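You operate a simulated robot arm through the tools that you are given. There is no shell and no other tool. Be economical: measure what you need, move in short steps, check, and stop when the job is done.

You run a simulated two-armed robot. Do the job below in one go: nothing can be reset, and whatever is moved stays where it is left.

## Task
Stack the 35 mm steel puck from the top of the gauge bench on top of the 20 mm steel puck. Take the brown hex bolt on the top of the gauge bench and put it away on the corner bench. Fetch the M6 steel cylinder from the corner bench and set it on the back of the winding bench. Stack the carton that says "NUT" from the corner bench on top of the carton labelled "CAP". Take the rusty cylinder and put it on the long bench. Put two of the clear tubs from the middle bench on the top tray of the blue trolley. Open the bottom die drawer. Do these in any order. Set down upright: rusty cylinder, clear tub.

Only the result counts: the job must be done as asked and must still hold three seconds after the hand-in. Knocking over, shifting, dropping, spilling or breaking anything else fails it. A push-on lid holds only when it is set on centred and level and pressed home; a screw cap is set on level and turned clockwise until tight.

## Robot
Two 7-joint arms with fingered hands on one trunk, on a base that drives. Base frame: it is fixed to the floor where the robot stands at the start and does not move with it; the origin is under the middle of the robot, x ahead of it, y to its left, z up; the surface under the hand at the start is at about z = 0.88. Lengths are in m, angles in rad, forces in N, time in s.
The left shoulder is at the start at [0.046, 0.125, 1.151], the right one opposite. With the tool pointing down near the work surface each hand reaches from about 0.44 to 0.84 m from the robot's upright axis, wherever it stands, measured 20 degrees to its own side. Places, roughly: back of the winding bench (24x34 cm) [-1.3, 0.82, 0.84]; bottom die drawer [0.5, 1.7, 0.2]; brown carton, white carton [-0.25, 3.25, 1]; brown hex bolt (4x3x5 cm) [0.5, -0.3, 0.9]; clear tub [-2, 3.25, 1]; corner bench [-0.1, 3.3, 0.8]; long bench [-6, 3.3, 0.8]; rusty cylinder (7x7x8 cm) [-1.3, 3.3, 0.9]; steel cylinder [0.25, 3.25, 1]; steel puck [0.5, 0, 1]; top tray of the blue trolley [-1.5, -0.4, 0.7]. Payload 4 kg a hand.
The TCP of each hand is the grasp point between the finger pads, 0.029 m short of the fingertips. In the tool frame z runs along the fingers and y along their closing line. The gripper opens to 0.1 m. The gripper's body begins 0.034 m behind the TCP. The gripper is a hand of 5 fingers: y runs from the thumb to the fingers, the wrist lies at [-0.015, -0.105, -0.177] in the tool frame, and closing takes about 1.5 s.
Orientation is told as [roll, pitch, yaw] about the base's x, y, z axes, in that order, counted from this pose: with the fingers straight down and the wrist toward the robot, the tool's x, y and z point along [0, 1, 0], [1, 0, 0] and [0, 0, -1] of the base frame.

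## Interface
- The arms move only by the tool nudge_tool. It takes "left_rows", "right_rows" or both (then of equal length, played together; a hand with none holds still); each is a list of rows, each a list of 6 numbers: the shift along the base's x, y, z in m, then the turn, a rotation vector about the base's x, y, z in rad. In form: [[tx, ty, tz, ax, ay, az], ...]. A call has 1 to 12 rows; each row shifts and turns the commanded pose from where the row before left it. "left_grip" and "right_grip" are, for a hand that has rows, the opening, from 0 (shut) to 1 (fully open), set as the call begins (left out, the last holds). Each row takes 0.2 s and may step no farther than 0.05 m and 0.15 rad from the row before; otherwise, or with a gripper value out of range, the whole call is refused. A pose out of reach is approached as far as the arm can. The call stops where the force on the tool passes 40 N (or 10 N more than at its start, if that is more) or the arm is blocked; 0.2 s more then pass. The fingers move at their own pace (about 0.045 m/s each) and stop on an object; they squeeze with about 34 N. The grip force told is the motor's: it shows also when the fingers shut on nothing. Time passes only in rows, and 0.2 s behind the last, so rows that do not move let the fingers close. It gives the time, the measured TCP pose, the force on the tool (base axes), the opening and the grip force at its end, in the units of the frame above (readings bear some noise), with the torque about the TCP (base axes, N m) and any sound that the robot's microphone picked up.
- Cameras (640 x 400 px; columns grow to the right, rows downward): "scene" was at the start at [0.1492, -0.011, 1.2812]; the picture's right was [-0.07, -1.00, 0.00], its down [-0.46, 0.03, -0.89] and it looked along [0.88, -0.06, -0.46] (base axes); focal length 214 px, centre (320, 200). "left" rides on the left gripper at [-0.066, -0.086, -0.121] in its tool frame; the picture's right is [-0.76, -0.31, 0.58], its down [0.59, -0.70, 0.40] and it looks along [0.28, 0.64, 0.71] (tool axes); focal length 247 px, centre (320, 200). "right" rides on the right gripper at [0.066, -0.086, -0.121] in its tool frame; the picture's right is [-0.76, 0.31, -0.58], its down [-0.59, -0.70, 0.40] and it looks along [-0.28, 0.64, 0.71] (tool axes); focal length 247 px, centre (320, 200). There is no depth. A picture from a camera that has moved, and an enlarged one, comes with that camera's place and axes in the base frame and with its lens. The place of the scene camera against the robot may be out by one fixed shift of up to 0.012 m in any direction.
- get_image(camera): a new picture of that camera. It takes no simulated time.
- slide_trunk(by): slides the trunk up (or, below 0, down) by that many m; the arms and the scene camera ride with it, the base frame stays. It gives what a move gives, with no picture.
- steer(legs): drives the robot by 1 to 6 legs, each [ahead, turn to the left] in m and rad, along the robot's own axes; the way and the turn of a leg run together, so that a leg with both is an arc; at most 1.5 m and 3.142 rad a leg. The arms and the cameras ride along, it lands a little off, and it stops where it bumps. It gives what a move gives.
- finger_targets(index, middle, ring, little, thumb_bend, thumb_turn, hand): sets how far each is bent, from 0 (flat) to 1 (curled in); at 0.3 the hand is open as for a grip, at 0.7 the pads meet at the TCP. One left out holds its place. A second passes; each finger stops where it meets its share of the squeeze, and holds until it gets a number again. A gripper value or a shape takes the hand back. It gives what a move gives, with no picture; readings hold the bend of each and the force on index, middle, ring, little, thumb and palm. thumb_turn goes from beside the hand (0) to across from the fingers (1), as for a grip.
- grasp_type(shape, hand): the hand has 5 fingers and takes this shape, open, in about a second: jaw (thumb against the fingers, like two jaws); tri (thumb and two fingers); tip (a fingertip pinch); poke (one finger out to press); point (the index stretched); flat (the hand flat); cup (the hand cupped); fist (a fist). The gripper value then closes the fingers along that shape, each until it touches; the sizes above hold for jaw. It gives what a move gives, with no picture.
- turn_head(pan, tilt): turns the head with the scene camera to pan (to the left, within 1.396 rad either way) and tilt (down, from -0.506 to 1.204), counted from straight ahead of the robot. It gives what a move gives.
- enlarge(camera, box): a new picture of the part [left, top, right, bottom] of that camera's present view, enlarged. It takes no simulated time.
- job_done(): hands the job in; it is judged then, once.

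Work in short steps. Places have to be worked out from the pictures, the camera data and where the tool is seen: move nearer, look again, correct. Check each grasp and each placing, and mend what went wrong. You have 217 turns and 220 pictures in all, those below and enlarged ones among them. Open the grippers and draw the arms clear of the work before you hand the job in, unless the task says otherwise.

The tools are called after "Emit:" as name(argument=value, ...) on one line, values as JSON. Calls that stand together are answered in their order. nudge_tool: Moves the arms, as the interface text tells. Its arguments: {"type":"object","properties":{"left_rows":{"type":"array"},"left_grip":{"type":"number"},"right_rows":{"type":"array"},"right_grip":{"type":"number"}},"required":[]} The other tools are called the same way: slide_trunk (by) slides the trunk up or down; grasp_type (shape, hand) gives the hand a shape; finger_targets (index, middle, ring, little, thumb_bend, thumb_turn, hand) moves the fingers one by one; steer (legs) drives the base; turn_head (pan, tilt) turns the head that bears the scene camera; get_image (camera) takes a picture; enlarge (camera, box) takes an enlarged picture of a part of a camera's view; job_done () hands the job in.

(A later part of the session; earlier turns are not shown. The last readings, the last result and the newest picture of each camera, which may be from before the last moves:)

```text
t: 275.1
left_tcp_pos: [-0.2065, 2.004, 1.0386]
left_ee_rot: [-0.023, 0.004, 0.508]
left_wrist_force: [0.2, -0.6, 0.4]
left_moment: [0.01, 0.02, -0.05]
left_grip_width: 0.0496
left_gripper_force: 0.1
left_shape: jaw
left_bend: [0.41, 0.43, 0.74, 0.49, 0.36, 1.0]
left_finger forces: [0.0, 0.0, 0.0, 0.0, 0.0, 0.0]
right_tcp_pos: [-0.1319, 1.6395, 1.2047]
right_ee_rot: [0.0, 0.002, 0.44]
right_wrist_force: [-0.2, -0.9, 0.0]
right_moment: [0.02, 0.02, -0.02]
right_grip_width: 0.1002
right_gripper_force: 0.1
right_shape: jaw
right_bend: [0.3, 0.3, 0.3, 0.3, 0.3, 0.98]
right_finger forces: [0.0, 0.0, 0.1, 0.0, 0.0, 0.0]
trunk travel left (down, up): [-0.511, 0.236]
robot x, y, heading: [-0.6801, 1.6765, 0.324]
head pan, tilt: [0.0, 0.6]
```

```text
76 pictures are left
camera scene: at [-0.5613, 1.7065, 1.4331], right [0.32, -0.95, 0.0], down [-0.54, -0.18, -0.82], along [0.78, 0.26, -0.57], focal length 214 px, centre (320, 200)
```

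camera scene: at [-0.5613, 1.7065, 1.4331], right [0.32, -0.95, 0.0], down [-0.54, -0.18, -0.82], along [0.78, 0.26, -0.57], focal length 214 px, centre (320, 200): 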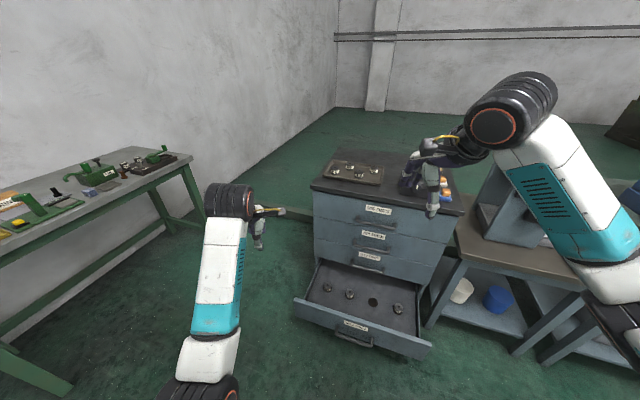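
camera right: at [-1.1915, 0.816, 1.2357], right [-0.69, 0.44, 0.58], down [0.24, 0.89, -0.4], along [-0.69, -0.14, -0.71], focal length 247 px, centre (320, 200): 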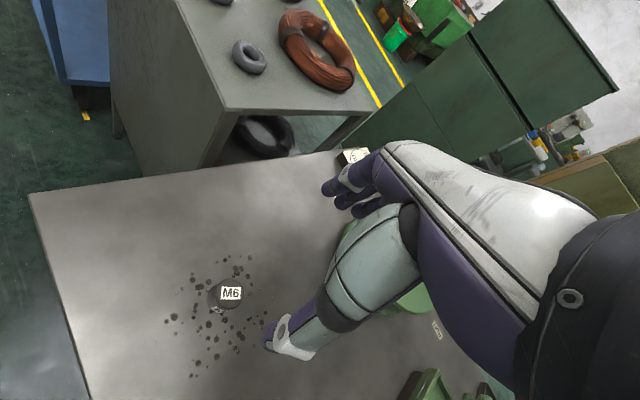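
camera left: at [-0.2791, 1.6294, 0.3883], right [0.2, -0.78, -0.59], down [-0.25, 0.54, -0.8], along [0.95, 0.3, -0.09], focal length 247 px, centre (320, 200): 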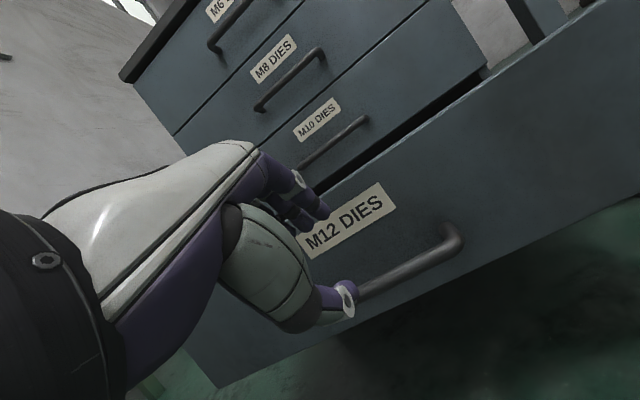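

The base's rear touched the winding bench while turning. I move forward 10 cm, then turn.

Emit:
steer(legs=[[0.1, 0.1], [0, 1.15]])

Emit:
get_image(camera="scene")

```text
t: 279.2
left_tcp_pos: [-0.7521, 2.2599, 1.039]
left_ee_rot: [-0.023, 0.003, 1.76]
left_wrist_force: [0.1, 0.2, 0.2]
left_moment: [0.0, -0.01, 0.0]
left_grip_width: 0.05
left_gripper_force: 0.1
left_shape: jaw
left_bend: [0.41, 0.43, 0.74, 0.49, 0.36, 1.0]
left_finger forces: [0.0, 0.0, 0.1, 0.1, 0.0, 0.0]
right_tcp_pos: [-0.381, 2.2171, 1.2049]
right_ee_rot: [-0.001, 0.001, 1.69]
right_wrist_force: [0.3, -0.5, -0.7]
right_moment: [-0.03, -0.02, 0.01]
right_grip_width: 0.1
right_gripper_force: 0.1
right_shape: jaw
right_bend: [0.3, 0.3, 0.3, 0.3, 0.3, 0.98]
right_finger forces: [0.0, 0.0, 0.1, 0.1, 0.1, 0.0]
trunk travel left (down, up): [-0.511, 0.236]
robot x, y, heading: [-0.5817, 1.7089, 1.577]
head pan, tilt: [0.0, 0.6]
```

```text
75 pictures are left
camera scene: at [-0.584, 1.8262, 1.4331], right [1.0, 0.01, 0.0], down [0.0, -0.57, -0.82], along [-0.01, 0.82, -0.57], focal length 214 px, centre (320, 200)
```

scene: 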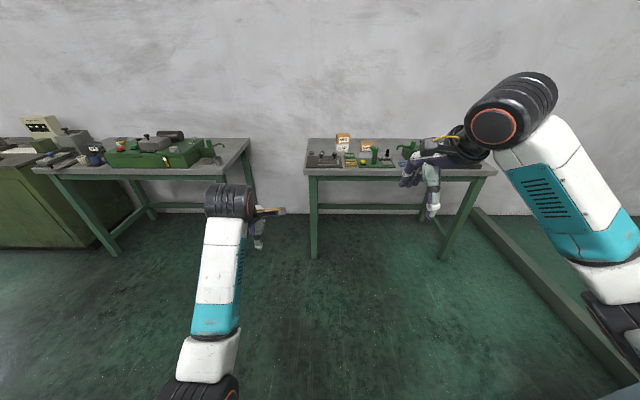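

Emit:
steer(legs=[[0.5, 0], [0, 1.57], [1.2, 0], [0, -1.57], [0.15, 0]])

Emit:
get_image(camera="scene")

```text
t: 296.7
left_tcp_pos: [-1.9198, 2.9551, 1.0389]
left_ee_rot: [-0.023, 0.005, 1.72]
left_wrist_force: [0.5, 0.8, 0.0]
left_moment: [-0.01, -0.01, 0.0]
left_grip_width: 0.0502
left_gripper_force: 0.0
left_shape: jaw
left_bend: [0.41, 0.43, 0.74, 0.49, 0.36, 1.0]
left_finger forces: [0.0, 0.1, 0.0, 0.0, 0.0, 0.1]
right_tcp_pos: [-1.5501, 2.8981, 1.2049]
right_ee_rot: [0.0, 0.001, 1.651]
right_wrist_force: [0.4, 0.1, 0.0]
right_moment: [0.01, -0.02, 0.0]
right_grip_width: 0.1
right_gripper_force: 0.2
right_shape: jaw
right_bend: [0.3, 0.3, 0.3, 0.3, 0.3, 0.98]
right_finger forces: [0.1, 0.1, 0.0, 0.1, 0.0, 0.0]
trunk travel left (down, up): [-0.511, 0.236]
robot x, y, heading: [-1.7764, 2.3993, 1.547]
head pan, tilt: [0.0, 0.6]
```

```text
74 pictures are left
camera scene: at [-1.7693, 2.5152, 1.4331], right [1.0, -0.03, 0.0], down [-0.02, -0.56, -0.82], along [0.03, 0.82, -0.57], focal length 214 px, centre (320, 200)
```

scene: 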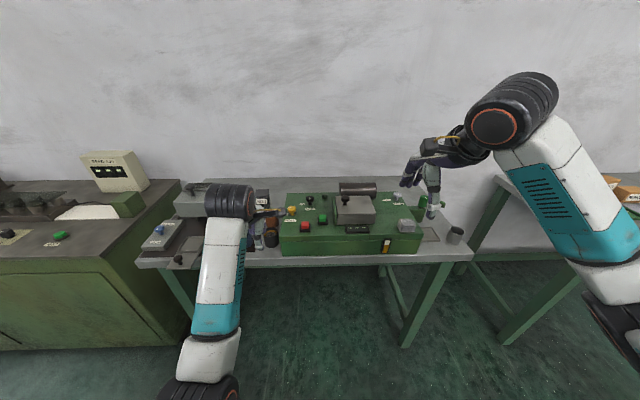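

Emit:
enlarge(camera="scene", box=[130, 165, 310, 285])

Emit:
get_image(camera="left")

```text
3.33 times, centred on (220, 225) of scene
camera zoom: at [-1.7693, 2.5152, 1.4331], right [1.0, -0.03, 0.0], down [-0.02, -0.56, -0.82], along [0.03, 0.82, -0.57], focal length 715 px, centre (653, 117)
```

zoom: 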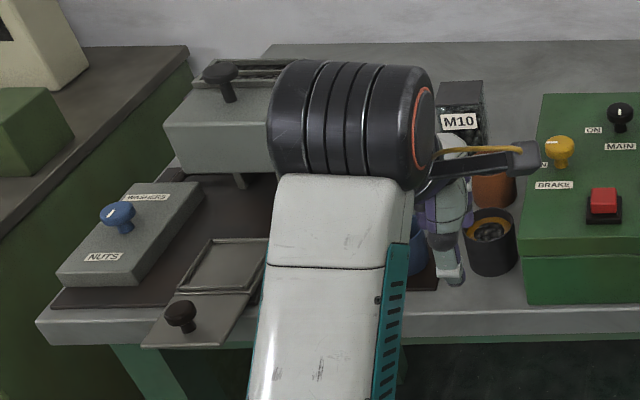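

```text
72 pictures are left
camera left: at [-1.8463, 2.8797, 1.1614], right [0.81, -0.19, -0.56], down [-0.47, -0.78, -0.41], along [-0.36, 0.59, -0.72], focal length 247 px, centre (320, 200)
```

left: 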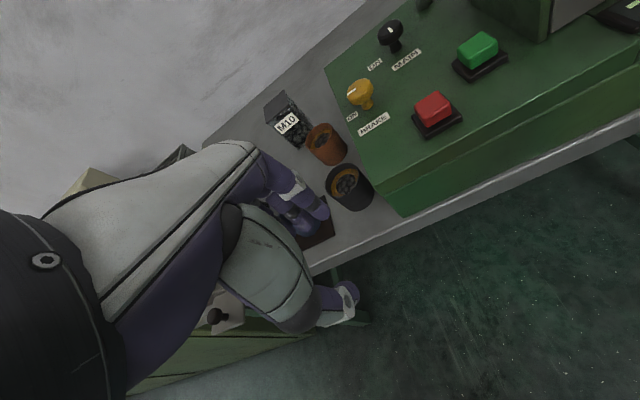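

The left arm hides the tubs. I turn the robot right and pan the head left for a free view.

Emit:
steer(legs=[[0, -0.7]])

Emit:
turn_head(pan=0.9, tilt=0.7)

Emit:
get_image(camera="scene")

```text
t: 299.0
left_tcp_pos: [-1.5234, 2.9154, 1.0391]
left_ee_rot: [-0.021, 0.003, 1.015]
left_wrist_force: [-0.3, -0.6, -0.4]
left_moment: [0.01, -0.04, -0.04]
left_grip_width: 0.0501
left_gripper_force: 0.1
left_shape: jaw
left_bend: [0.41, 0.43, 0.74, 0.49, 0.36, 1.0]
left_finger forces: [0.0, 0.0, 0.2, 0.0, 0.0, 0.1]
right_tcp_pos: [-1.2804, 2.6325, 1.2059]
right_ee_rot: [-0.001, 0.002, 0.941]
right_wrist_force: [1.0, 0.6, -0.3]
right_moment: [-0.01, -0.01, -0.01]
right_grip_width: 0.1003
right_gripper_force: 0.0
right_shape: jaw
right_bend: [0.3, 0.3, 0.3, 0.3, 0.3, 0.98]
right_finger forces: [0.1, 0.1, 0.1, 0.0, 0.0, 0.0]
trunk travel left (down, up): [-0.511, 0.236]
robot x, y, heading: [-1.7733, 2.3986, 0.829]
head pan, tilt: [0.0, 0.6]
```

```text
t: 300.2
left_tcp_pos: [-1.524, 2.9166, 1.0392]
left_ee_rot: [-0.023, 0.005, 1.013]
left_wrist_force: [0.1, 0.2, 1.1]
left_moment: [-0.07, 0.01, 0.02]
left_grip_width: 0.0498
left_gripper_force: 0.0
left_shape: jaw
left_bend: [0.41, 0.43, 0.74, 0.49, 0.36, 1.0]
left_finger forces: [0.1, 0.1, 0.1, 0.0, 0.0, 0.0]
right_tcp_pos: [-1.2809, 2.6321, 1.2048]
right_ee_rot: [-0.003, 0.001, 0.942]
right_wrist_force: [-0.4, -0.1, 0.1]
right_moment: [-0.01, -0.03, -0.01]
right_grip_width: 0.0998
right_gripper_force: 0.1
right_shape: jaw
right_bend: [0.3, 0.3, 0.3, 0.3, 0.3, 0.98]
right_finger forces: [0.0, 0.0, 0.0, 0.0, 0.0, 0.0]
trunk travel left (down, up): [-0.511, 0.236]
robot x, y, heading: [-1.774, 2.3988, 0.829]
head pan, tilt: [0.901, 0.7]
```

```text
71 pictures are left
camera scene: at [-1.7645, 2.5021, 1.4245], right [0.99, 0.16, 0.0], down [0.1, -0.64, -0.76], along [-0.12, 0.76, -0.64], focal length 214 px, centre (320, 200)
```

scene: 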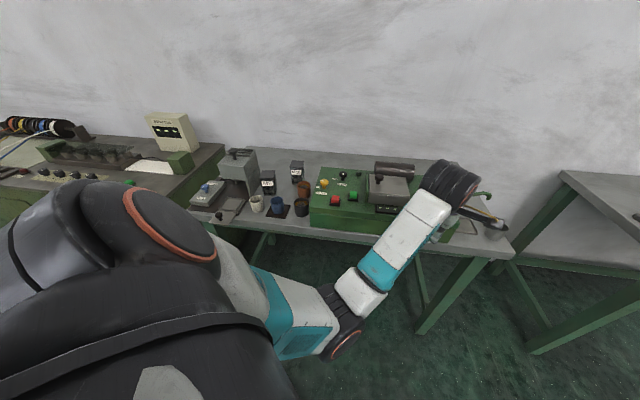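

Emit:
enlarge(camera="scene", box=[180, 140, 340, 240])

```text
4.00 times, centred on (260, 190) of scene
camera zoom: at [-1.7645, 2.5021, 1.4245], right [0.99, 0.16, 0.0], down [0.1, -0.64, -0.76], along [-0.12, 0.76, -0.64], focal length 858 px, centre (560, 240)
```

zoom: 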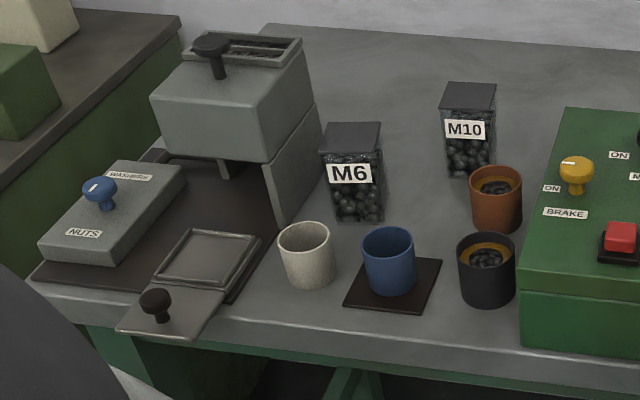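

Two clear tubs: M6 at about (-2.105, 3.21) and M10 at about (-2.0, 3.31). I move the robot to about (-2.05, 2.62) facing the bench.

Emit:
steer(legs=[[0, 1.64], [0.33, 0], [0, -0.9]])

Emit:
turn_head(pan=0.0, tilt=0.8)

Emit:
get_image(camera="scene")

Emit:
get_image(camera="right")

```text
t: 308.7
left_tcp_pos: [-2.2434, 3.1452, 1.0398]
left_ee_rot: [0.001, 0.0, 1.838]
left_wrist_force: [-16.2, -2.0, 1.8]
left_moment: [0.04, 0.32, 0.72]
left_grip_width: 0.0566
left_gripper_force: 0.1
left_shape: jaw
left_bend: [0.41, 0.36, 0.74, 0.49, 0.36, 1.0]
left_finger forces: [7.4, 16.1, 0.0, 0.0, 0.1, 0.1]
right_tcp_pos: [-1.8523, 3.1175, 1.2054]
right_ee_rot: [-0.002, 0.002, 1.729]
right_wrist_force: [0.7, 1.2, 0.1]
right_moment: [-0.03, 0.02, 0.0]
right_grip_width: 0.0999
right_gripper_force: 0.1
right_shape: jaw
right_bend: [0.3, 0.3, 0.3, 0.3, 0.3, 0.98]
right_finger forces: [0.0, 0.0, 0.0, 0.0, 0.1, 0.0]
trunk travel left (down, up): [-0.511, 0.236]
robot x, y, heading: [-2.0318, 2.601, 1.62]
head pan, tilt: [0.901, 0.7]
stopped in leg 3: the force on the tool passed its limit at 51 N (the readings are from after the stop); the commanded pose is now the measured one
```

```text
t: 309.9
left_tcp_pos: [-2.2424, 3.145, 1.0388]
left_ee_rot: [0.0, 0.0, 1.831]
left_wrist_force: [-20.6, -1.9, 5.3]
left_moment: [0.16, 0.57, 0.89]
left_grip_width: 0.0572
left_gripper_force: 0.1
left_shape: jaw
left_bend: [0.41, 0.35, 0.74, 0.49, 0.36, 1.0]
left_finger forces: [7.9, 19.2, 0.0, 0.1, 0.1, 0.0]
right_tcp_pos: [-1.8544, 3.1157, 1.2057]
right_ee_rot: [-0.005, -0.003, 1.729]
right_wrist_force: [0.1, 0.6, -0.2]
right_moment: [0.02, -0.01, 0.02]
right_grip_width: 0.0999
right_gripper_force: 0.1
right_shape: jaw
right_bend: [0.3, 0.3, 0.3, 0.3, 0.3, 0.98]
right_finger forces: [0.0, 0.0, 0.1, 0.0, 0.0, 0.0]
trunk travel left (down, up): [-0.511, 0.236]
robot x, y, heading: [-2.0356, 2.6024, 1.616]
head pan, tilt: [0.0, 0.799]
```

```text
69 pictures are left
camera scene: at [-2.0426, 2.7113, 1.4164], right [1.0, 0.05, 0.0], down [0.04, -0.72, -0.7], along [-0.03, 0.7, -0.72], focal length 214 px, centre (320, 200)
```

scene: 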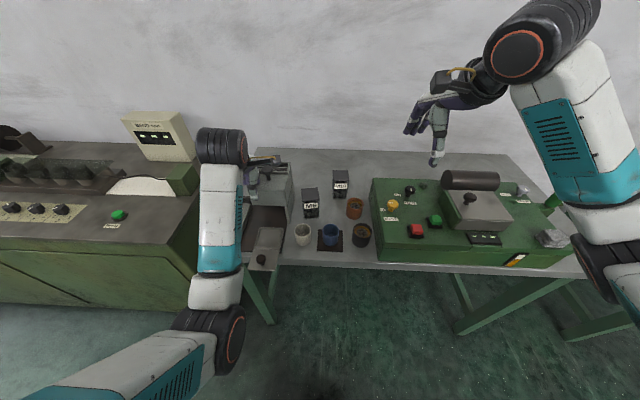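

```text
68 pictures are left
camera right: at [-1.9056, 3.0215, 1.3268], right [0.7, 0.42, 0.58], down [0.69, -0.6, -0.4], along [0.18, 0.68, -0.71], focal length 247 px, centre (320, 200)
```

right: 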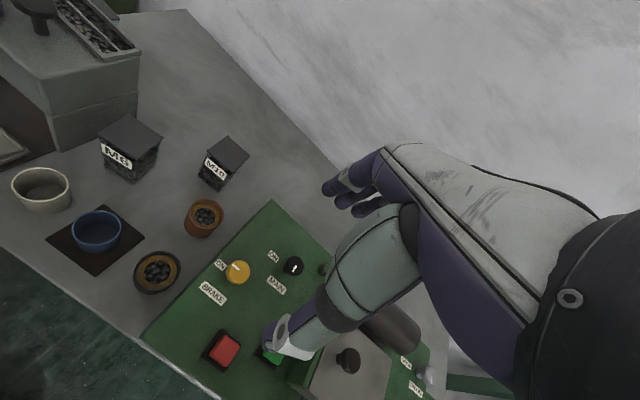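

The left hand has bumped the grey machine. I back the turn off a little, raise the left hand, then check that nothing moved.

Emit:
steer(legs=[[0, 0.1]])

Emit:
nudge_tool(left_rows=[[-0.01, 0, 0.04, 0, 0, 0], [0, 0, 0.05, 0, 0, 0], [0, 0, 0.05, 0, 0, 0], [0, 0, 0.04, 0, 0, 0]])

Emit:
get_image(camera="scene")

Emit:
get_image(camera="left")

```text
t: 310.9
left_tcp_pos: [-2.2927, 3.121, 1.0381]
left_ee_rot: [-0.005, 0.002, 1.93]
left_wrist_force: [0.7, 0.3, -0.5]
left_moment: [-0.04, -0.02, -0.01]
left_grip_width: 0.0501
left_gripper_force: 0.1
left_shape: jaw
left_bend: [0.41, 0.42, 0.74, 0.49, 0.36, 1.0]
left_finger forces: [0.0, 0.0, 0.0, 0.0, 0.1, 0.1]
right_tcp_pos: [-1.9057, 3.1326, 1.2056]
right_ee_rot: [-0.002, 0.001, 1.834]
right_wrist_force: [-0.8, -0.5, 0.0]
right_moment: [0.0, 0.0, -0.01]
right_grip_width: 0.1
right_gripper_force: 0.0
right_shape: jaw
right_bend: [0.3, 0.3, 0.3, 0.3, 0.3, 0.98]
right_finger forces: [0.0, 0.1, 0.0, 0.1, 0.0, 0.1]
trunk travel left (down, up): [-0.511, 0.236]
robot x, y, heading: [-2.0373, 2.602, 1.721]
head pan, tilt: [0.0, 0.799]
```

```text
t: 311.9
left_tcp_pos: [-2.3033, 3.1201, 1.2166]
left_ee_rot: [-0.003, 0.005, 1.931]
left_wrist_force: [-1.2, 0.3, 0.0]
left_moment: [0.0, 0.01, -0.03]
left_grip_width: 0.05
left_gripper_force: 0.2
left_shape: jaw
left_bend: [0.41, 0.43, 0.74, 0.49, 0.36, 1.0]
left_finger forces: [0.0, 0.0, 0.1, 0.0, 0.0, 0.0]
right_tcp_pos: [-1.905, 3.1338, 1.2063]
right_ee_rot: [-0.001, 0.0, 1.831]
right_wrist_force: [-0.1, 0.3, -0.9]
right_moment: [-0.03, 0.0, -0.04]
right_grip_width: 0.0997
right_gripper_force: 0.0
right_shape: jaw
right_bend: [0.3, 0.3, 0.3, 0.3, 0.3, 0.98]
right_finger forces: [0.0, 0.0, 0.0, 0.1, 0.1, 0.0]
trunk travel left (down, up): [-0.511, 0.236]
robot x, y, heading: [-2.0348, 2.6069, 1.719]
head pan, tilt: [0.0, 0.799]
```

```text
67 pictures are left
camera scene: at [-2.0515, 2.7109, 1.4163], right [0.99, 0.15, 0.0], down [0.11, -0.71, -0.7], along [-0.1, 0.69, -0.72], focal length 214 px, centre (320, 200)
```

scene: 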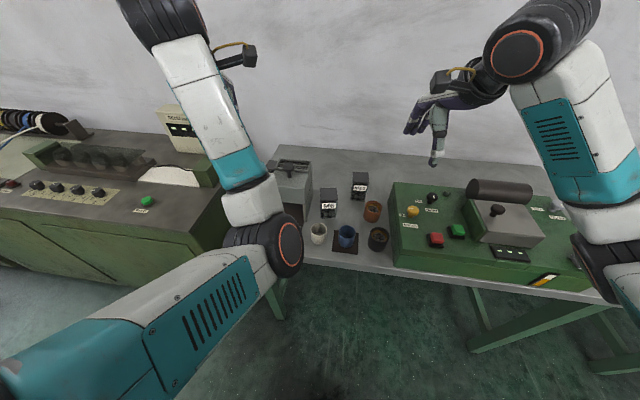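

```text
66 pictures are left
camera left: at [-2.2128, 3.0632, 1.3386], right [0.82, -0.02, -0.57], down [-0.3, -0.87, -0.4], along [-0.49, 0.5, -0.72], focal length 247 px, centre (320, 200)
```

left: 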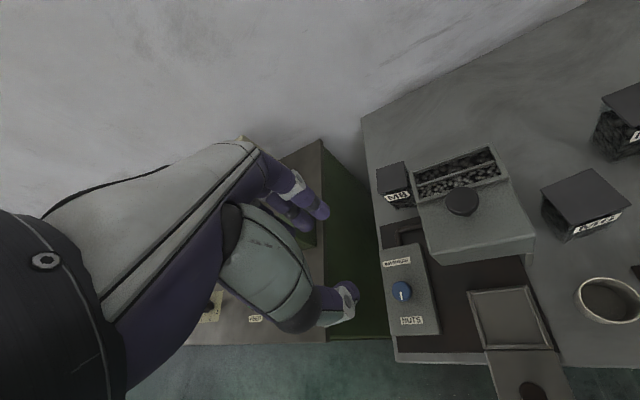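

There are three tubs; M6 and M10 are the accessible ones and the machine shows no visible shift. I bring the open right hand over M10 at (-2.004, 3.318), squared to it.

Emit:
nudge_tool(right_rows=[[-0.025, 0.043, 0, 0, 0, -0.065], [-0.025, 0.043, 0, 0, 0, -0.065], [-0.025, 0.043, 0, 0, 0, -0.065], [-0.024, 0.043, 0, 0, 0, -0.065], [0, 0.01, -0.045, 0, 0, 0], [0, 0, -0.05, 0, 0, 0], [0, 0, -0.05, 0, 0, 0]], right_grip=1)

Emit:
get_image(camera="right")

Emit:
enlarge(camera="scene", box=[270, 100, 510, 280])

```text
t: 313.5
left_tcp_pos: [-2.3033, 3.1199, 1.2174]
left_ee_rot: [-0.001, 0.002, 1.932]
left_wrist_force: [-0.1, 0.9, -0.5]
left_moment: [-0.02, 0.02, -0.02]
left_grip_width: 0.05
left_gripper_force: 0.0
left_shape: jaw
left_bend: [0.41, 0.43, 0.74, 0.49, 0.36, 1.0]
left_finger forces: [0.1, 0.1, 0.1, 0.0, 0.0, 0.0]
right_tcp_pos: [-2.0053, 3.3173, 1.0597]
right_ee_rot: [-0.002, 0.001, 1.571]
right_wrist_force: [0.2, 0.3, -0.3]
right_moment: [-0.01, 0.0, 0.0]
right_grip_width: 0.0998
right_gripper_force: 0.1
right_shape: jaw
right_bend: [0.3, 0.3, 0.3, 0.3, 0.3, 0.98]
right_finger forces: [0.0, 0.1, 0.0, 0.1, 0.0, 0.0]
trunk travel left (down, up): [-0.511, 0.236]
robot x, y, heading: [-2.0342, 2.6023, 1.718]
head pan, tilt: [0.0, 0.799]
```

```text
65 pictures are left
camera right: at [-2.0709, 3.2312, 1.1799], right [0.76, 0.31, 0.58], down [0.59, -0.7, -0.4], along [0.28, 0.64, -0.71], focal length 247 px, centre (320, 200)
```

right: 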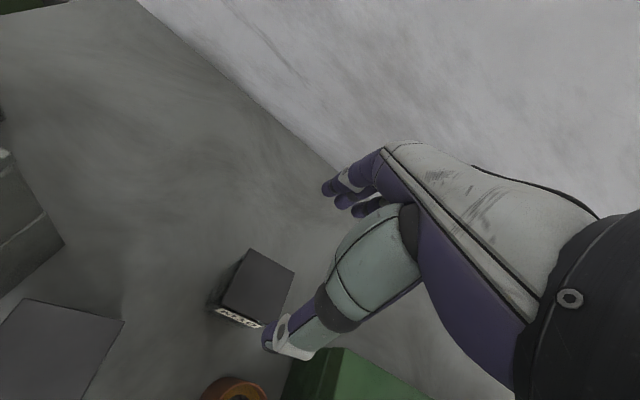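

```text
2.22 times, centred on (390, 190) of scene
camera zoom: at [-2.0506, 2.7116, 1.4162], right [0.99, 0.15, 0.0], down [0.11, -0.71, -0.7], along [-0.1, 0.69, -0.72], focal length 477 px, centre (164, 222)
```

zoom: 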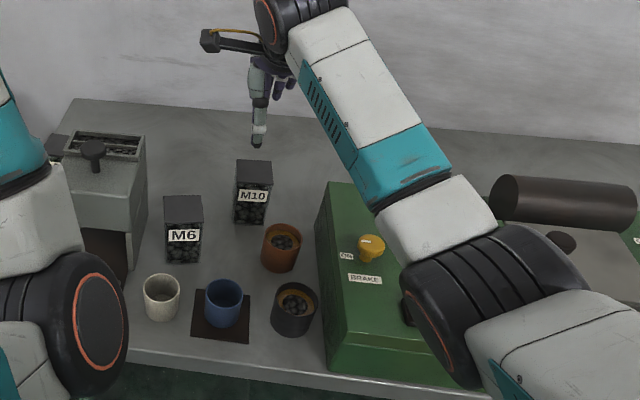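

M10's lid centre is at (-2.001, 3.307, 0.947). To keep the elbow clear of the green machine's knobs I raise the trunk 5 cm, then descend in part and check.

Emit:
slide_trunk(by=0.05)

Emit:
nudge_tool(right_rows=[[0.004, -0.01, -0.04, 0, 0, 0], [0, 0, -0.04, 0, 0, 0], [0, 0, -0.02, 0, 0, 0]])

Emit:
enlarge(camera="scene", box=[270, 100, 590, 300])

Emit:
get_image(camera="right")

```text
t: 314.4
left_tcp_pos: [-2.3026, 3.1227, 1.2671]
left_ee_rot: [-0.003, 0.001, 1.929]
left_wrist_force: [-0.2, -0.2, 0.4]
left_moment: [-0.02, 0.01, 0.01]
left_grip_width: 0.0502
left_gripper_force: 0.0
left_shape: jaw
left_bend: [0.41, 0.43, 0.74, 0.49, 0.36, 1.0]
left_finger forces: [0.0, 0.0, 0.0, 0.0, 0.0, 0.0]
right_tcp_pos: [-2.0028, 3.315, 1.1096]
right_ee_rot: [-0.001, 0.002, 1.571]
right_wrist_force: [0.2, 0.1, 0.3]
right_moment: [0.03, 0.01, -0.02]
right_grip_width: 0.1001
right_gripper_force: 0.0
right_shape: jaw
right_bend: [0.3, 0.3, 0.3, 0.3, 0.3, 0.98]
right_finger forces: [0.1, 0.0, 0.0, 0.0, 0.0, 0.0]
trunk travel left (down, up): [-0.561, 0.186]
robot x, y, heading: [-2.0348, 2.6037, 1.717]
head pan, tilt: [0.0, 0.799]
```

```text
t: 315.2
left_tcp_pos: [-2.3015, 3.1214, 1.2672]
left_ee_rot: [-0.002, 0.0, 1.931]
left_wrist_force: [0.4, 0.7, 0.7]
left_moment: [0.01, 0.0, -0.03]
left_grip_width: 0.05
left_gripper_force: 0.0
left_shape: jaw
left_bend: [0.41, 0.43, 0.74, 0.49, 0.36, 1.0]
left_finger forces: [0.1, 0.0, 0.0, 0.0, 0.0, 0.0]
right_tcp_pos: [-1.9988, 3.3062, 1.0095]
right_ee_rot: [0.0, 0.0, 1.571]
right_wrist_force: [0.0, -0.1, 0.3]
right_moment: [0.04, 0.02, 0.0]
right_grip_width: 0.1
right_gripper_force: 0.1
right_shape: jaw
right_bend: [0.3, 0.3, 0.3, 0.3, 0.3, 0.98]
right_finger forces: [0.0, 0.0, 0.0, 0.0, 0.0, 0.0]
trunk travel left (down, up): [-0.561, 0.186]
robot x, y, heading: [-2.0341, 2.6006, 1.72]
head pan, tilt: [0.0, 0.799]
```

```text
2.00 times, centred on (430, 200) of scene
camera zoom: at [-2.0504, 2.708, 1.4665], right [0.99, 0.15, 0.0], down [0.11, -0.71, -0.7], along [-0.1, 0.69, -0.72], focal length 429 px, centre (100, 200)
```

zoom: 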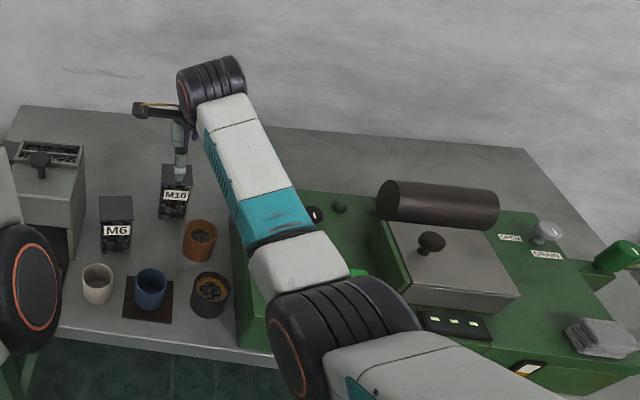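

```text
62 pictures are left
camera right: at [-2.0646, 3.2203, 1.1306], right [0.76, 0.31, 0.58], down [0.59, -0.7, -0.4], along [0.28, 0.64, -0.71], focal length 247 px, centre (320, 200)
```

right: 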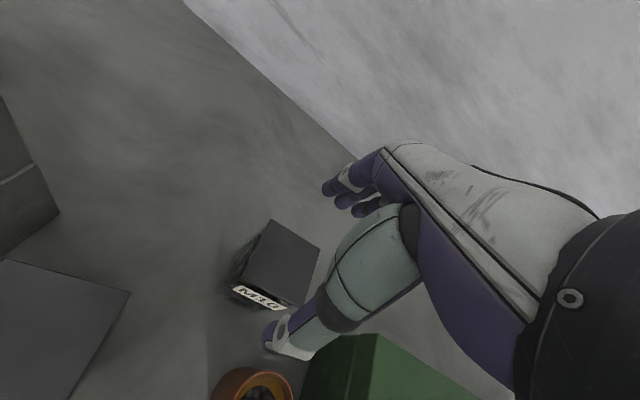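

Hand centred on M10 within a few mm, elbow high. I descend to TCP z≈0.905 and close.

Emit:
nudge_tool(right_rows=[[-0.001, 0, -0.04, 0, 0, 0], [0, 0, -0.04, 0, 0, 0], [0, 0, -0.024, 0, 0, 0]])

Emit:
get_image(camera="right")

```text
t: 316.0
left_tcp_pos: [-2.3023, 3.1213, 1.268]
left_ee_rot: [-0.003, 0.0, 1.93]
left_wrist_force: [0.0, 0.3, 0.4]
left_moment: [0.0, 0.0, -0.03]
left_grip_width: 0.0502
left_gripper_force: 0.1
left_shape: jaw
left_bend: [0.41, 0.43, 0.74, 0.49, 0.36, 1.0]
left_finger forces: [0.0, 0.0, 0.0, 0.0, 0.1, 0.0]
right_tcp_pos: [-2.0019, 3.3062, 0.9086]
right_ee_rot: [0.0, -0.002, 1.57]
right_wrist_force: [-0.3, 2.6, 4.7]
right_moment: [0.05, -0.03, 0.04]
right_grip_width: 0.0999
right_gripper_force: 0.1
right_shape: jaw
right_bend: [0.3, 0.3, 0.3, 0.3, 0.3, 0.98]
right_finger forces: [2.2, 0.0, 1.9, 0.0, 0.0, 0.1]
trunk travel left (down, up): [-0.561, 0.186]
robot x, y, heading: [-2.0375, 2.6029, 1.724]
head pan, tilt: [0.0, 0.799]
```

```text
61 pictures are left
camera right: at [-2.0674, 3.22, 1.0288], right [0.76, 0.3, 0.58], down [0.59, -0.7, -0.4], along [0.28, 0.64, -0.71], focal length 247 px, centre (320, 200)
```

right: 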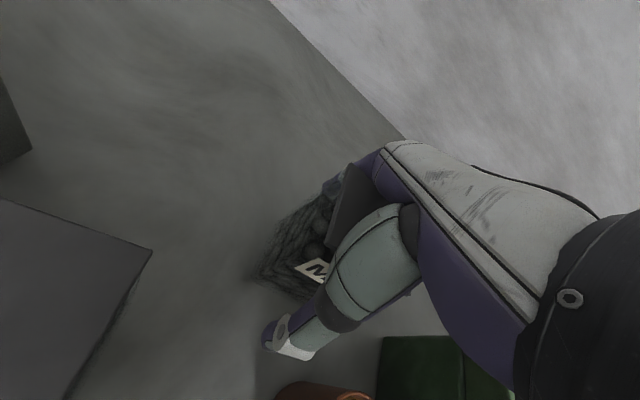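

The lid is just touching the inside of the fingers; I rise 9 mm and then close.

Emit:
nudge_tool(right_rows=[[0, 0, 0.009, 0, 0, 0], [0, 0, 0, 0, 0, 0]])

Emit:
nudge_tool(right_rows=[[0, 0, 0, 0, 0, 0], [0, 0, 0, 0, 0, 0], [0, 0, 0, 0, 0, 0], [0, 0, 0, 0, 0, 0], [0, 0, 0, 0, 0, 0], [0, 0, 0, 0, 0, 0]], right_grip=0)

Emit:
get_image(camera="right")

```text
t: 316.6
left_tcp_pos: [-2.3019, 3.1227, 1.2678]
left_ee_rot: [-0.004, 0.002, 1.929]
left_wrist_force: [-0.4, 0.7, 0.0]
left_moment: [0.04, -0.03, -0.01]
left_grip_width: 0.0501
left_gripper_force: 0.1
left_shape: jaw
left_bend: [0.41, 0.43, 0.74, 0.49, 0.36, 1.0]
left_finger forces: [0.0, 0.1, 0.0, 0.0, 0.0, 0.0]
right_tcp_pos: [-2.0022, 3.3048, 0.9164]
right_ee_rot: [0.0, 0.001, 1.57]
right_wrist_force: [-0.6, 0.8, 0.0]
right_moment: [0.02, 0.0, -0.01]
right_grip_width: 0.1003
right_gripper_force: 0.1
right_shape: jaw
right_bend: [0.3, 0.3, 0.3, 0.3, 0.3, 0.98]
right_finger forces: [0.0, 0.0, 0.0, 0.1, 0.1, 0.0]
trunk travel left (down, up): [-0.561, 0.186]
robot x, y, heading: [-2.036, 2.6049, 1.718]
head pan, tilt: [0.0, 0.799]
```

```text
t: 318.0
left_tcp_pos: [-2.3016, 3.1225, 1.2681]
left_ee_rot: [-0.003, 0.001, 1.931]
left_wrist_force: [0.2, -0.6, -0.5]
left_moment: [0.03, 0.02, 0.01]
left_grip_width: 0.0502
left_gripper_force: 0.1
left_shape: jaw
left_bend: [0.41, 0.43, 0.74, 0.49, 0.36, 1.0]
left_finger forces: [0.0, 0.0, 0.0, 0.1, 0.0, 0.1]
right_tcp_pos: [-2.0016, 3.3049, 0.9172]
right_ee_rot: [-0.002, 0.0, 1.571]
right_wrist_force: [0.6, -0.4, 4.1]
right_moment: [-0.31, -0.03, 0.05]
right_grip_width: 0.0522
right_gripper_force: 33.8
right_shape: jaw
right_bend: [0.45, 0.43, 0.74, 0.49, 0.4, 1.0]
right_finger forces: [17.9, 10.5, 4.1, 0.0, 33.7, 0.0]
trunk travel left (down, up): [-0.561, 0.186]
robot x, y, heading: [-2.0331, 2.6013, 1.718]
head pan, tilt: [0.0, 0.799]
```

```text
60 pictures are left
camera right: at [-2.0674, 3.2194, 1.0378], right [0.76, 0.31, 0.58], down [0.59, -0.7, -0.4], along [0.28, 0.64, -0.71], focal length 247 px, centre (320, 200)
```

right: 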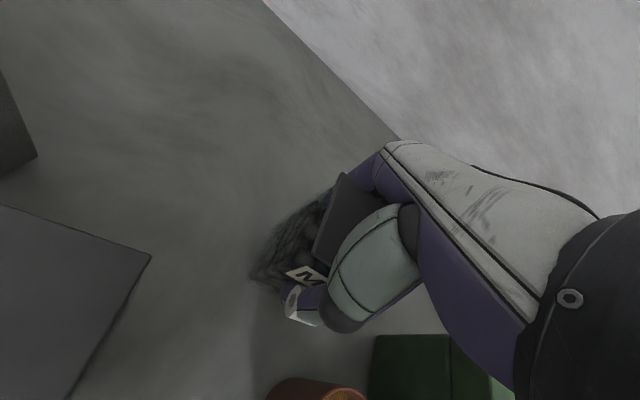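

Gripped on the body. I lift the tub.

Emit:
nudge_tool(right_rows=[[0, 0, 0.015, 0, 0, 0], [0, 0, 0.03, 0, 0, 0], [0, 0, 0.04, 0, 0, 0], [0, 0, 0.05, 0, 0, 0], [0, 0, 0.05, 0, 0, 0], [0, 0, 0.04, 0, 0, 0]])

Emit:
get_image(camera="right")

Emit:
get_image(camera="scene")

```text
t: 319.4
left_tcp_pos: [-2.3032, 3.1222, 1.2691]
left_ee_rot: [-0.003, 0.001, 1.931]
left_wrist_force: [-0.2, 0.3, 0.1]
left_moment: [0.01, -0.03, 0.01]
left_grip_width: 0.0501
left_gripper_force: 0.0
left_shape: jaw
left_bend: [0.41, 0.43, 0.74, 0.49, 0.36, 1.0]
left_finger forces: [0.0, 0.1, 0.0, 0.1, 0.0, 0.0]
right_tcp_pos: [-1.9999, 3.3068, 1.1387]
right_ee_rot: [-0.002, 0.001, 1.571]
right_wrist_force: [0.1, 0.2, -3.7]
right_moment: [-0.01, 0.02, -0.03]
right_grip_width: 0.0514
right_gripper_force: 33.9
right_shape: jaw
right_bend: [0.45, 0.43, 0.74, 0.49, 0.41, 0.99]
right_finger forces: [18.1, 10.8, 4.1, 0.1, 33.3, 0.0]
trunk travel left (down, up): [-0.561, 0.186]
robot x, y, heading: [-2.0357, 2.5996, 1.721]
head pan, tilt: [0.0, 0.799]
```

```text
59 pictures are left
camera right: at [-2.0667, 3.2211, 1.2593], right [0.76, 0.31, 0.58], down [0.59, -0.7, -0.4], along [0.28, 0.64, -0.71], focal length 247 px, centre (320, 200)
```

right: 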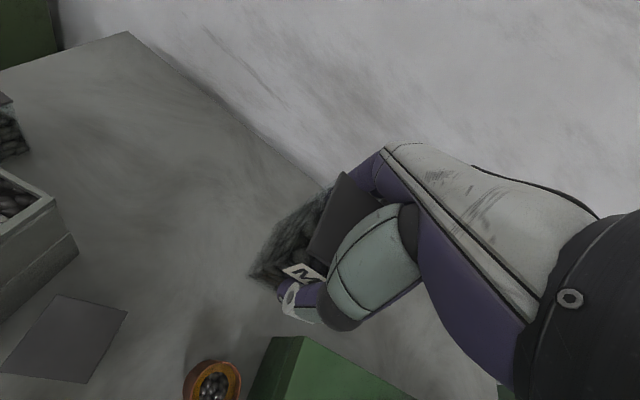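

```text
58 pictures are left
camera scene: at [-2.0507, 2.7081, 1.4665], right [0.99, 0.15, 0.0], down [0.11, -0.71, -0.7], along [-0.1, 0.69, -0.72], focal length 214 px, centre (320, 200)
```

scene: 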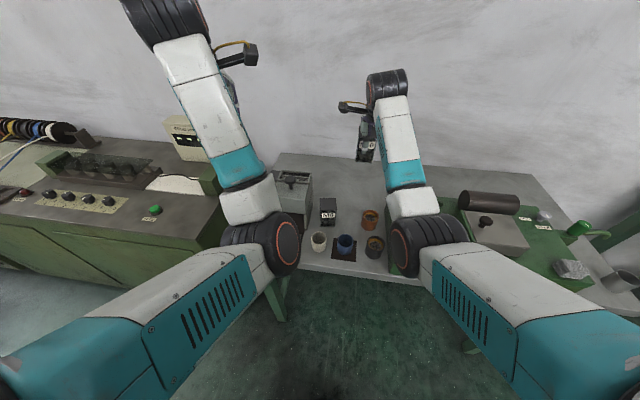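

M10 is held. I raise the right hand a little and reposition the robot to the right (x≈-1.87) so the left arm reaches M6 without crossing the grey machine.

Emit:
nudge_tool(right_rows=[[0.02, -0.03, 0.02, 0, 0, 0], [0.02, -0.03, 0.02, 0, 0, 0], [0.02, -0.03, 0.02, 0, 0, 0]])

Emit:
steer(legs=[[-0.15, 0], [0, -0.9], [0.2, 0], [0, 0.76]])

Emit:
get_image(camera="left")

Emit:
get_image(camera="scene")

```text
t: 320.2
left_tcp_pos: [-2.3014, 3.1212, 1.2687]
left_ee_rot: [-0.001, 0.002, 1.93]
left_wrist_force: [0.8, -0.4, 0.3]
left_moment: [0.01, 0.03, -0.01]
left_grip_width: 0.05
left_gripper_force: 0.2
left_shape: jaw
left_bend: [0.41, 0.43, 0.74, 0.49, 0.36, 1.0]
left_finger forces: [0.1, 0.0, 0.0, 0.0, 0.1, 0.0]
right_tcp_pos: [-1.9379, 3.215, 1.1995]
right_ee_rot: [-0.001, 0.001, 1.571]
right_wrist_force: [0.6, -0.6, -4.4]
right_moment: [0.01, -0.01, 0.01]
right_grip_width: 0.0517
right_gripper_force: 34.2
right_shape: jaw
right_bend: [0.45, 0.43, 0.74, 0.49, 0.41, 0.99]
right_finger forces: [18.1, 10.6, 4.0, 0.0, 33.0, 0.0]
trunk travel left (down, up): [-0.561, 0.186]
robot x, y, heading: [-2.036, 2.6027, 1.722]
head pan, tilt: [0.0, 0.799]
```

```text
t: 327.2
left_tcp_pos: [-2.0533, 3.1561, 1.2676]
left_ee_rot: [-0.002, 0.004, 1.766]
left_wrist_force: [0.5, 0.1, 0.2]
left_moment: [0.01, 0.0, 0.0]
left_grip_width: 0.0502
left_gripper_force: 0.0
left_shape: jaw
left_bend: [0.41, 0.43, 0.74, 0.49, 0.36, 1.0]
left_finger forces: [0.0, 0.0, 0.1, 0.0, 0.0, 0.0]
right_tcp_pos: [-1.6809, 3.1906, 1.1979]
right_ee_rot: [-0.003, 0.001, 1.406]
right_wrist_force: [-0.6, -0.4, -4.6]
right_moment: [-0.03, -0.03, 0.0]
right_grip_width: 0.0511
right_gripper_force: 34.2
right_shape: jaw
right_bend: [0.45, 0.43, 0.74, 0.49, 0.41, 0.99]
right_finger forces: [17.6, 10.7, 4.0, 0.1, 32.5, 0.1]
trunk travel left (down, up): [-0.561, 0.186]
robot x, y, heading: [-1.8721, 2.5998, 1.55]
head pan, tilt: [0.0, 0.799]
```

```text
57 pictures are left
camera left: at [-1.9734, 3.0851, 1.3892], right [0.8, -0.16, -0.57], down [-0.44, -0.8, -0.4], along [-0.4, 0.57, -0.72], focal length 247 px, centre (320, 200)
```

left: 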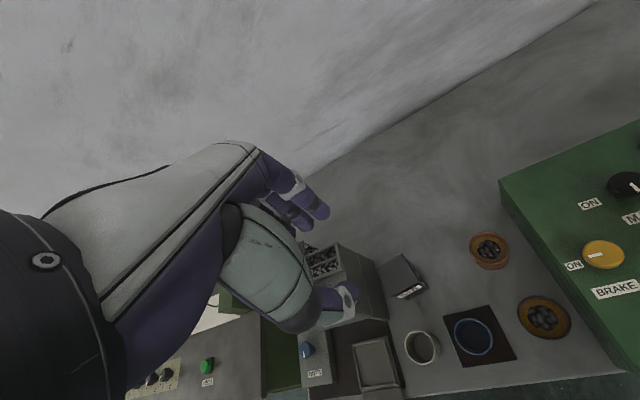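

```text
56 pictures are left
camera scene: at [-1.8724, 2.7066, 1.4665], right [1.0, -0.02, 0.0], down [-0.01, -0.72, -0.7], along [0.01, 0.7, -0.72], focal length 214 px, centre (320, 200)
```

scene: 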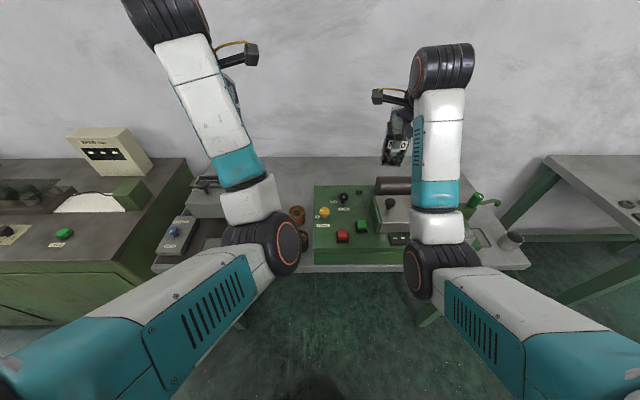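

M6's centre works out to about (-2.093, 3.205), with the grey machine's side at x≈-2.15. I bring the open left hand above, biased slightly right, yaw ≈1.47, and look.

Emit:
nudge_tool(left_rows=[[-0.016, 0.025, 0, 0, 0, -0.1], [-0.016, 0.024, 0, 0, 0, -0.1], [0, 0, -0.05, 0, 0, -0.1], [0, 0, -0.05, 0, 0, 0], [0, 0, -0.05, 0, 0, 0], [0, 0, -0.05, 0, 0, 0]], left_grip=1)

Emit:
get_image(camera="left")

Emit:
enlarge(camera="scene", box=[130, 100, 370, 280])

```text
t: 328.6
left_tcp_pos: [-2.0854, 3.2064, 1.0683]
left_ee_rot: [-0.004, 0.002, 1.465]
left_wrist_force: [0.2, -0.4, -0.9]
left_moment: [0.06, 0.0, 0.01]
left_grip_width: 0.1001
left_gripper_force: 0.0
left_shape: jaw
left_bend: [0.3, 0.3, 0.3, 0.3, 0.3, 0.98]
left_finger forces: [0.1, 0.0, 0.0, 0.0, 0.0, 0.0]
right_tcp_pos: [-1.6801, 3.1902, 1.1993]
right_ee_rot: [-0.002, 0.002, 1.407]
right_wrist_force: [-0.1, 0.6, -3.5]
right_moment: [0.0, -0.01, 0.01]
right_grip_width: 0.0512
right_gripper_force: 34.6
right_shape: jaw
right_bend: [0.45, 0.43, 0.74, 0.49, 0.41, 0.99]
right_finger forces: [17.6, 10.7, 4.0, 0.0, 32.6, 0.0]
trunk travel left (down, up): [-0.561, 0.186]
robot x, y, heading: [-1.8787, 2.5988, 1.56]
head pan, tilt: [0.0, 0.799]
```

```text
55 pictures are left
camera left: at [-2.0304, 3.1132, 1.1893], right [0.72, -0.39, -0.57], down [-0.66, -0.64, -0.4], along [-0.21, 0.67, -0.71], focal length 247 px, centre (320, 200)
```

left: 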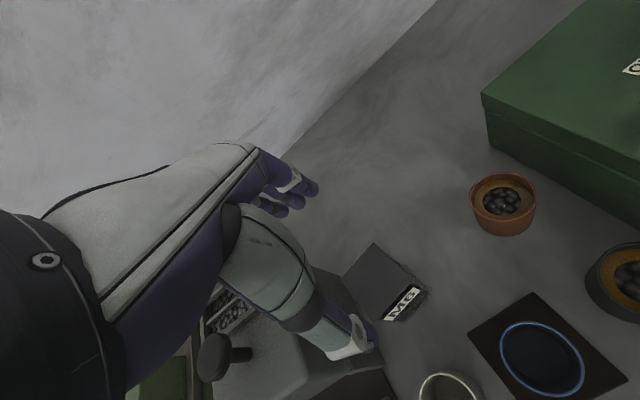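

```text
2.22 times, centred on (250, 190) of scene
camera zoom: at [-1.8726, 2.7066, 1.4665], right [1.0, -0.02, 0.0], down [-0.01, -0.72, -0.7], along [0.01, 0.7, -0.72], focal length 477 px, centre (476, 222)
```

zoom: 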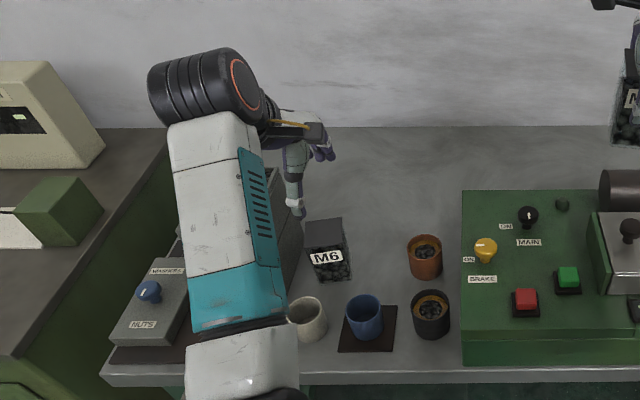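

M6 lid at (-2.091, 3.203). I lower partway and check clearance to the machine.

Emit:
nudge_tool(left_rows=[[-0.001, -0.003, -0.04, 0, 0, 0], [0, 0, -0.04, 0, 0, 0]])

Emit:
get_image(camera="left")

Emit:
enlarge(camera="scene", box=[150, 120, 310, 260])

```text
t: 329.2
left_tcp_pos: [-2.0847, 3.2033, 0.988]
left_ee_rot: [-0.003, 0.002, 1.466]
left_wrist_force: [0.1, 0.8, -0.1]
left_moment: [0.03, -0.02, -0.01]
left_grip_width: 0.1001
left_gripper_force: 0.1
left_shape: jaw
left_bend: [0.3, 0.3, 0.3, 0.3, 0.3, 0.98]
left_finger forces: [0.0, 0.1, 0.0, 0.0, 0.0, 0.0]
right_tcp_pos: [-1.6796, 3.19, 1.1974]
right_ee_rot: [0.0, 0.002, 1.407]
right_wrist_force: [-0.4, 0.1, -3.6]
right_moment: [0.02, 0.02, -0.04]
right_grip_width: 0.051
right_gripper_force: 33.6
right_shape: jaw
right_bend: [0.45, 0.43, 0.74, 0.49, 0.41, 0.99]
right_finger forces: [17.8, 10.8, 4.0, 0.1, 32.7, 0.0]
trunk travel left (down, up): [-0.561, 0.186]
robot x, y, heading: [-1.8735, 2.5977, 1.558]
head pan, tilt: [0.0, 0.799]
```

```text
53 pictures are left
camera left: at [-2.0297, 3.1108, 1.1091], right [0.72, -0.39, -0.57], down [-0.66, -0.64, -0.4], along [-0.21, 0.67, -0.72], focal length 247 px, centre (320, 200)
```

left: 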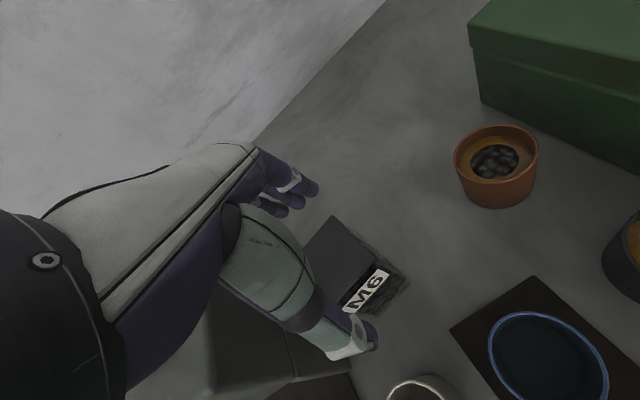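

```text
2.86 times, centred on (230, 190) of scene
camera zoom: at [-1.8722, 2.7067, 1.4665], right [1.0, -0.02, 0.0], down [-0.01, -0.72, -0.7], along [0.01, 0.7, -0.72], focal length 613 px, centre (577, 229)
```

zoom: 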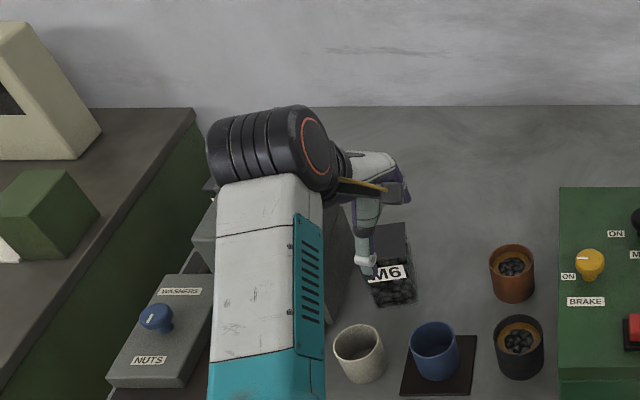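

Lid centre ≈ (-2.095, 3.202). I square the hand (yaw 1.56, moving the wrist away from the hopper) and lower in small steps to z≈0.918.

Emit:
nudge_tool(left_rows=[[0, 0, 0, 0, 0, 0.095], [0, 0, -0.025, 0, 0, 0], [0, 0, -0.025, 0, 0, 0], [0, 0, -0.02, 0, 0, 0]])

Emit:
enlarge(camera="left", box=[180, 130, 500, 400])

```text
t: 330.2
left_tcp_pos: [-2.0879, 3.2002, 0.9177]
left_ee_rot: [-0.003, 0.004, 1.561]
left_wrist_force: [-0.2, -0.2, 1.8]
left_moment: [0.02, -0.02, 0.02]
left_grip_width: 0.1
left_gripper_force: 0.1
left_shape: jaw
left_bend: [0.3, 0.3, 0.3, 0.3, 0.3, 0.98]
left_finger forces: [1.2, 0.0, 0.0, 0.1, 0.0, 0.0]
right_tcp_pos: [-1.679, 3.1882, 1.1986]
right_ee_rot: [-0.003, 0.002, 1.407]
right_wrist_force: [0.1, -0.1, -2.8]
right_moment: [-0.03, 0.0, -0.02]
right_grip_width: 0.0512
right_gripper_force: 33.9
right_shape: jaw
right_bend: [0.45, 0.43, 0.74, 0.49, 0.41, 0.99]
right_finger forces: [17.7, 10.7, 4.0, 0.0, 32.6, 0.0]
trunk travel left (down, up): [-0.561, 0.186]
robot x, y, heading: [-1.874, 2.5995, 1.555]
head pan, tilt: [0.0, 0.799]
```

```text
1.48 times, centred on (340, 265) of left
camera zoom: at [-2.0232, 3.1144, 1.0396], right [0.76, -0.32, -0.57], down [-0.59, -0.7, -0.4], along [-0.27, 0.64, -0.72], focal length 366 px, centre (290, 104)
```

zoom: 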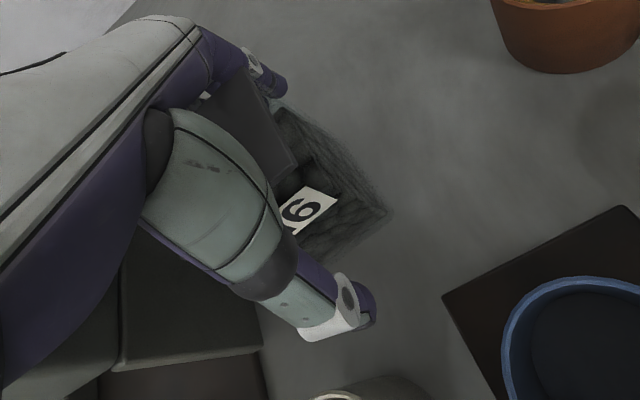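

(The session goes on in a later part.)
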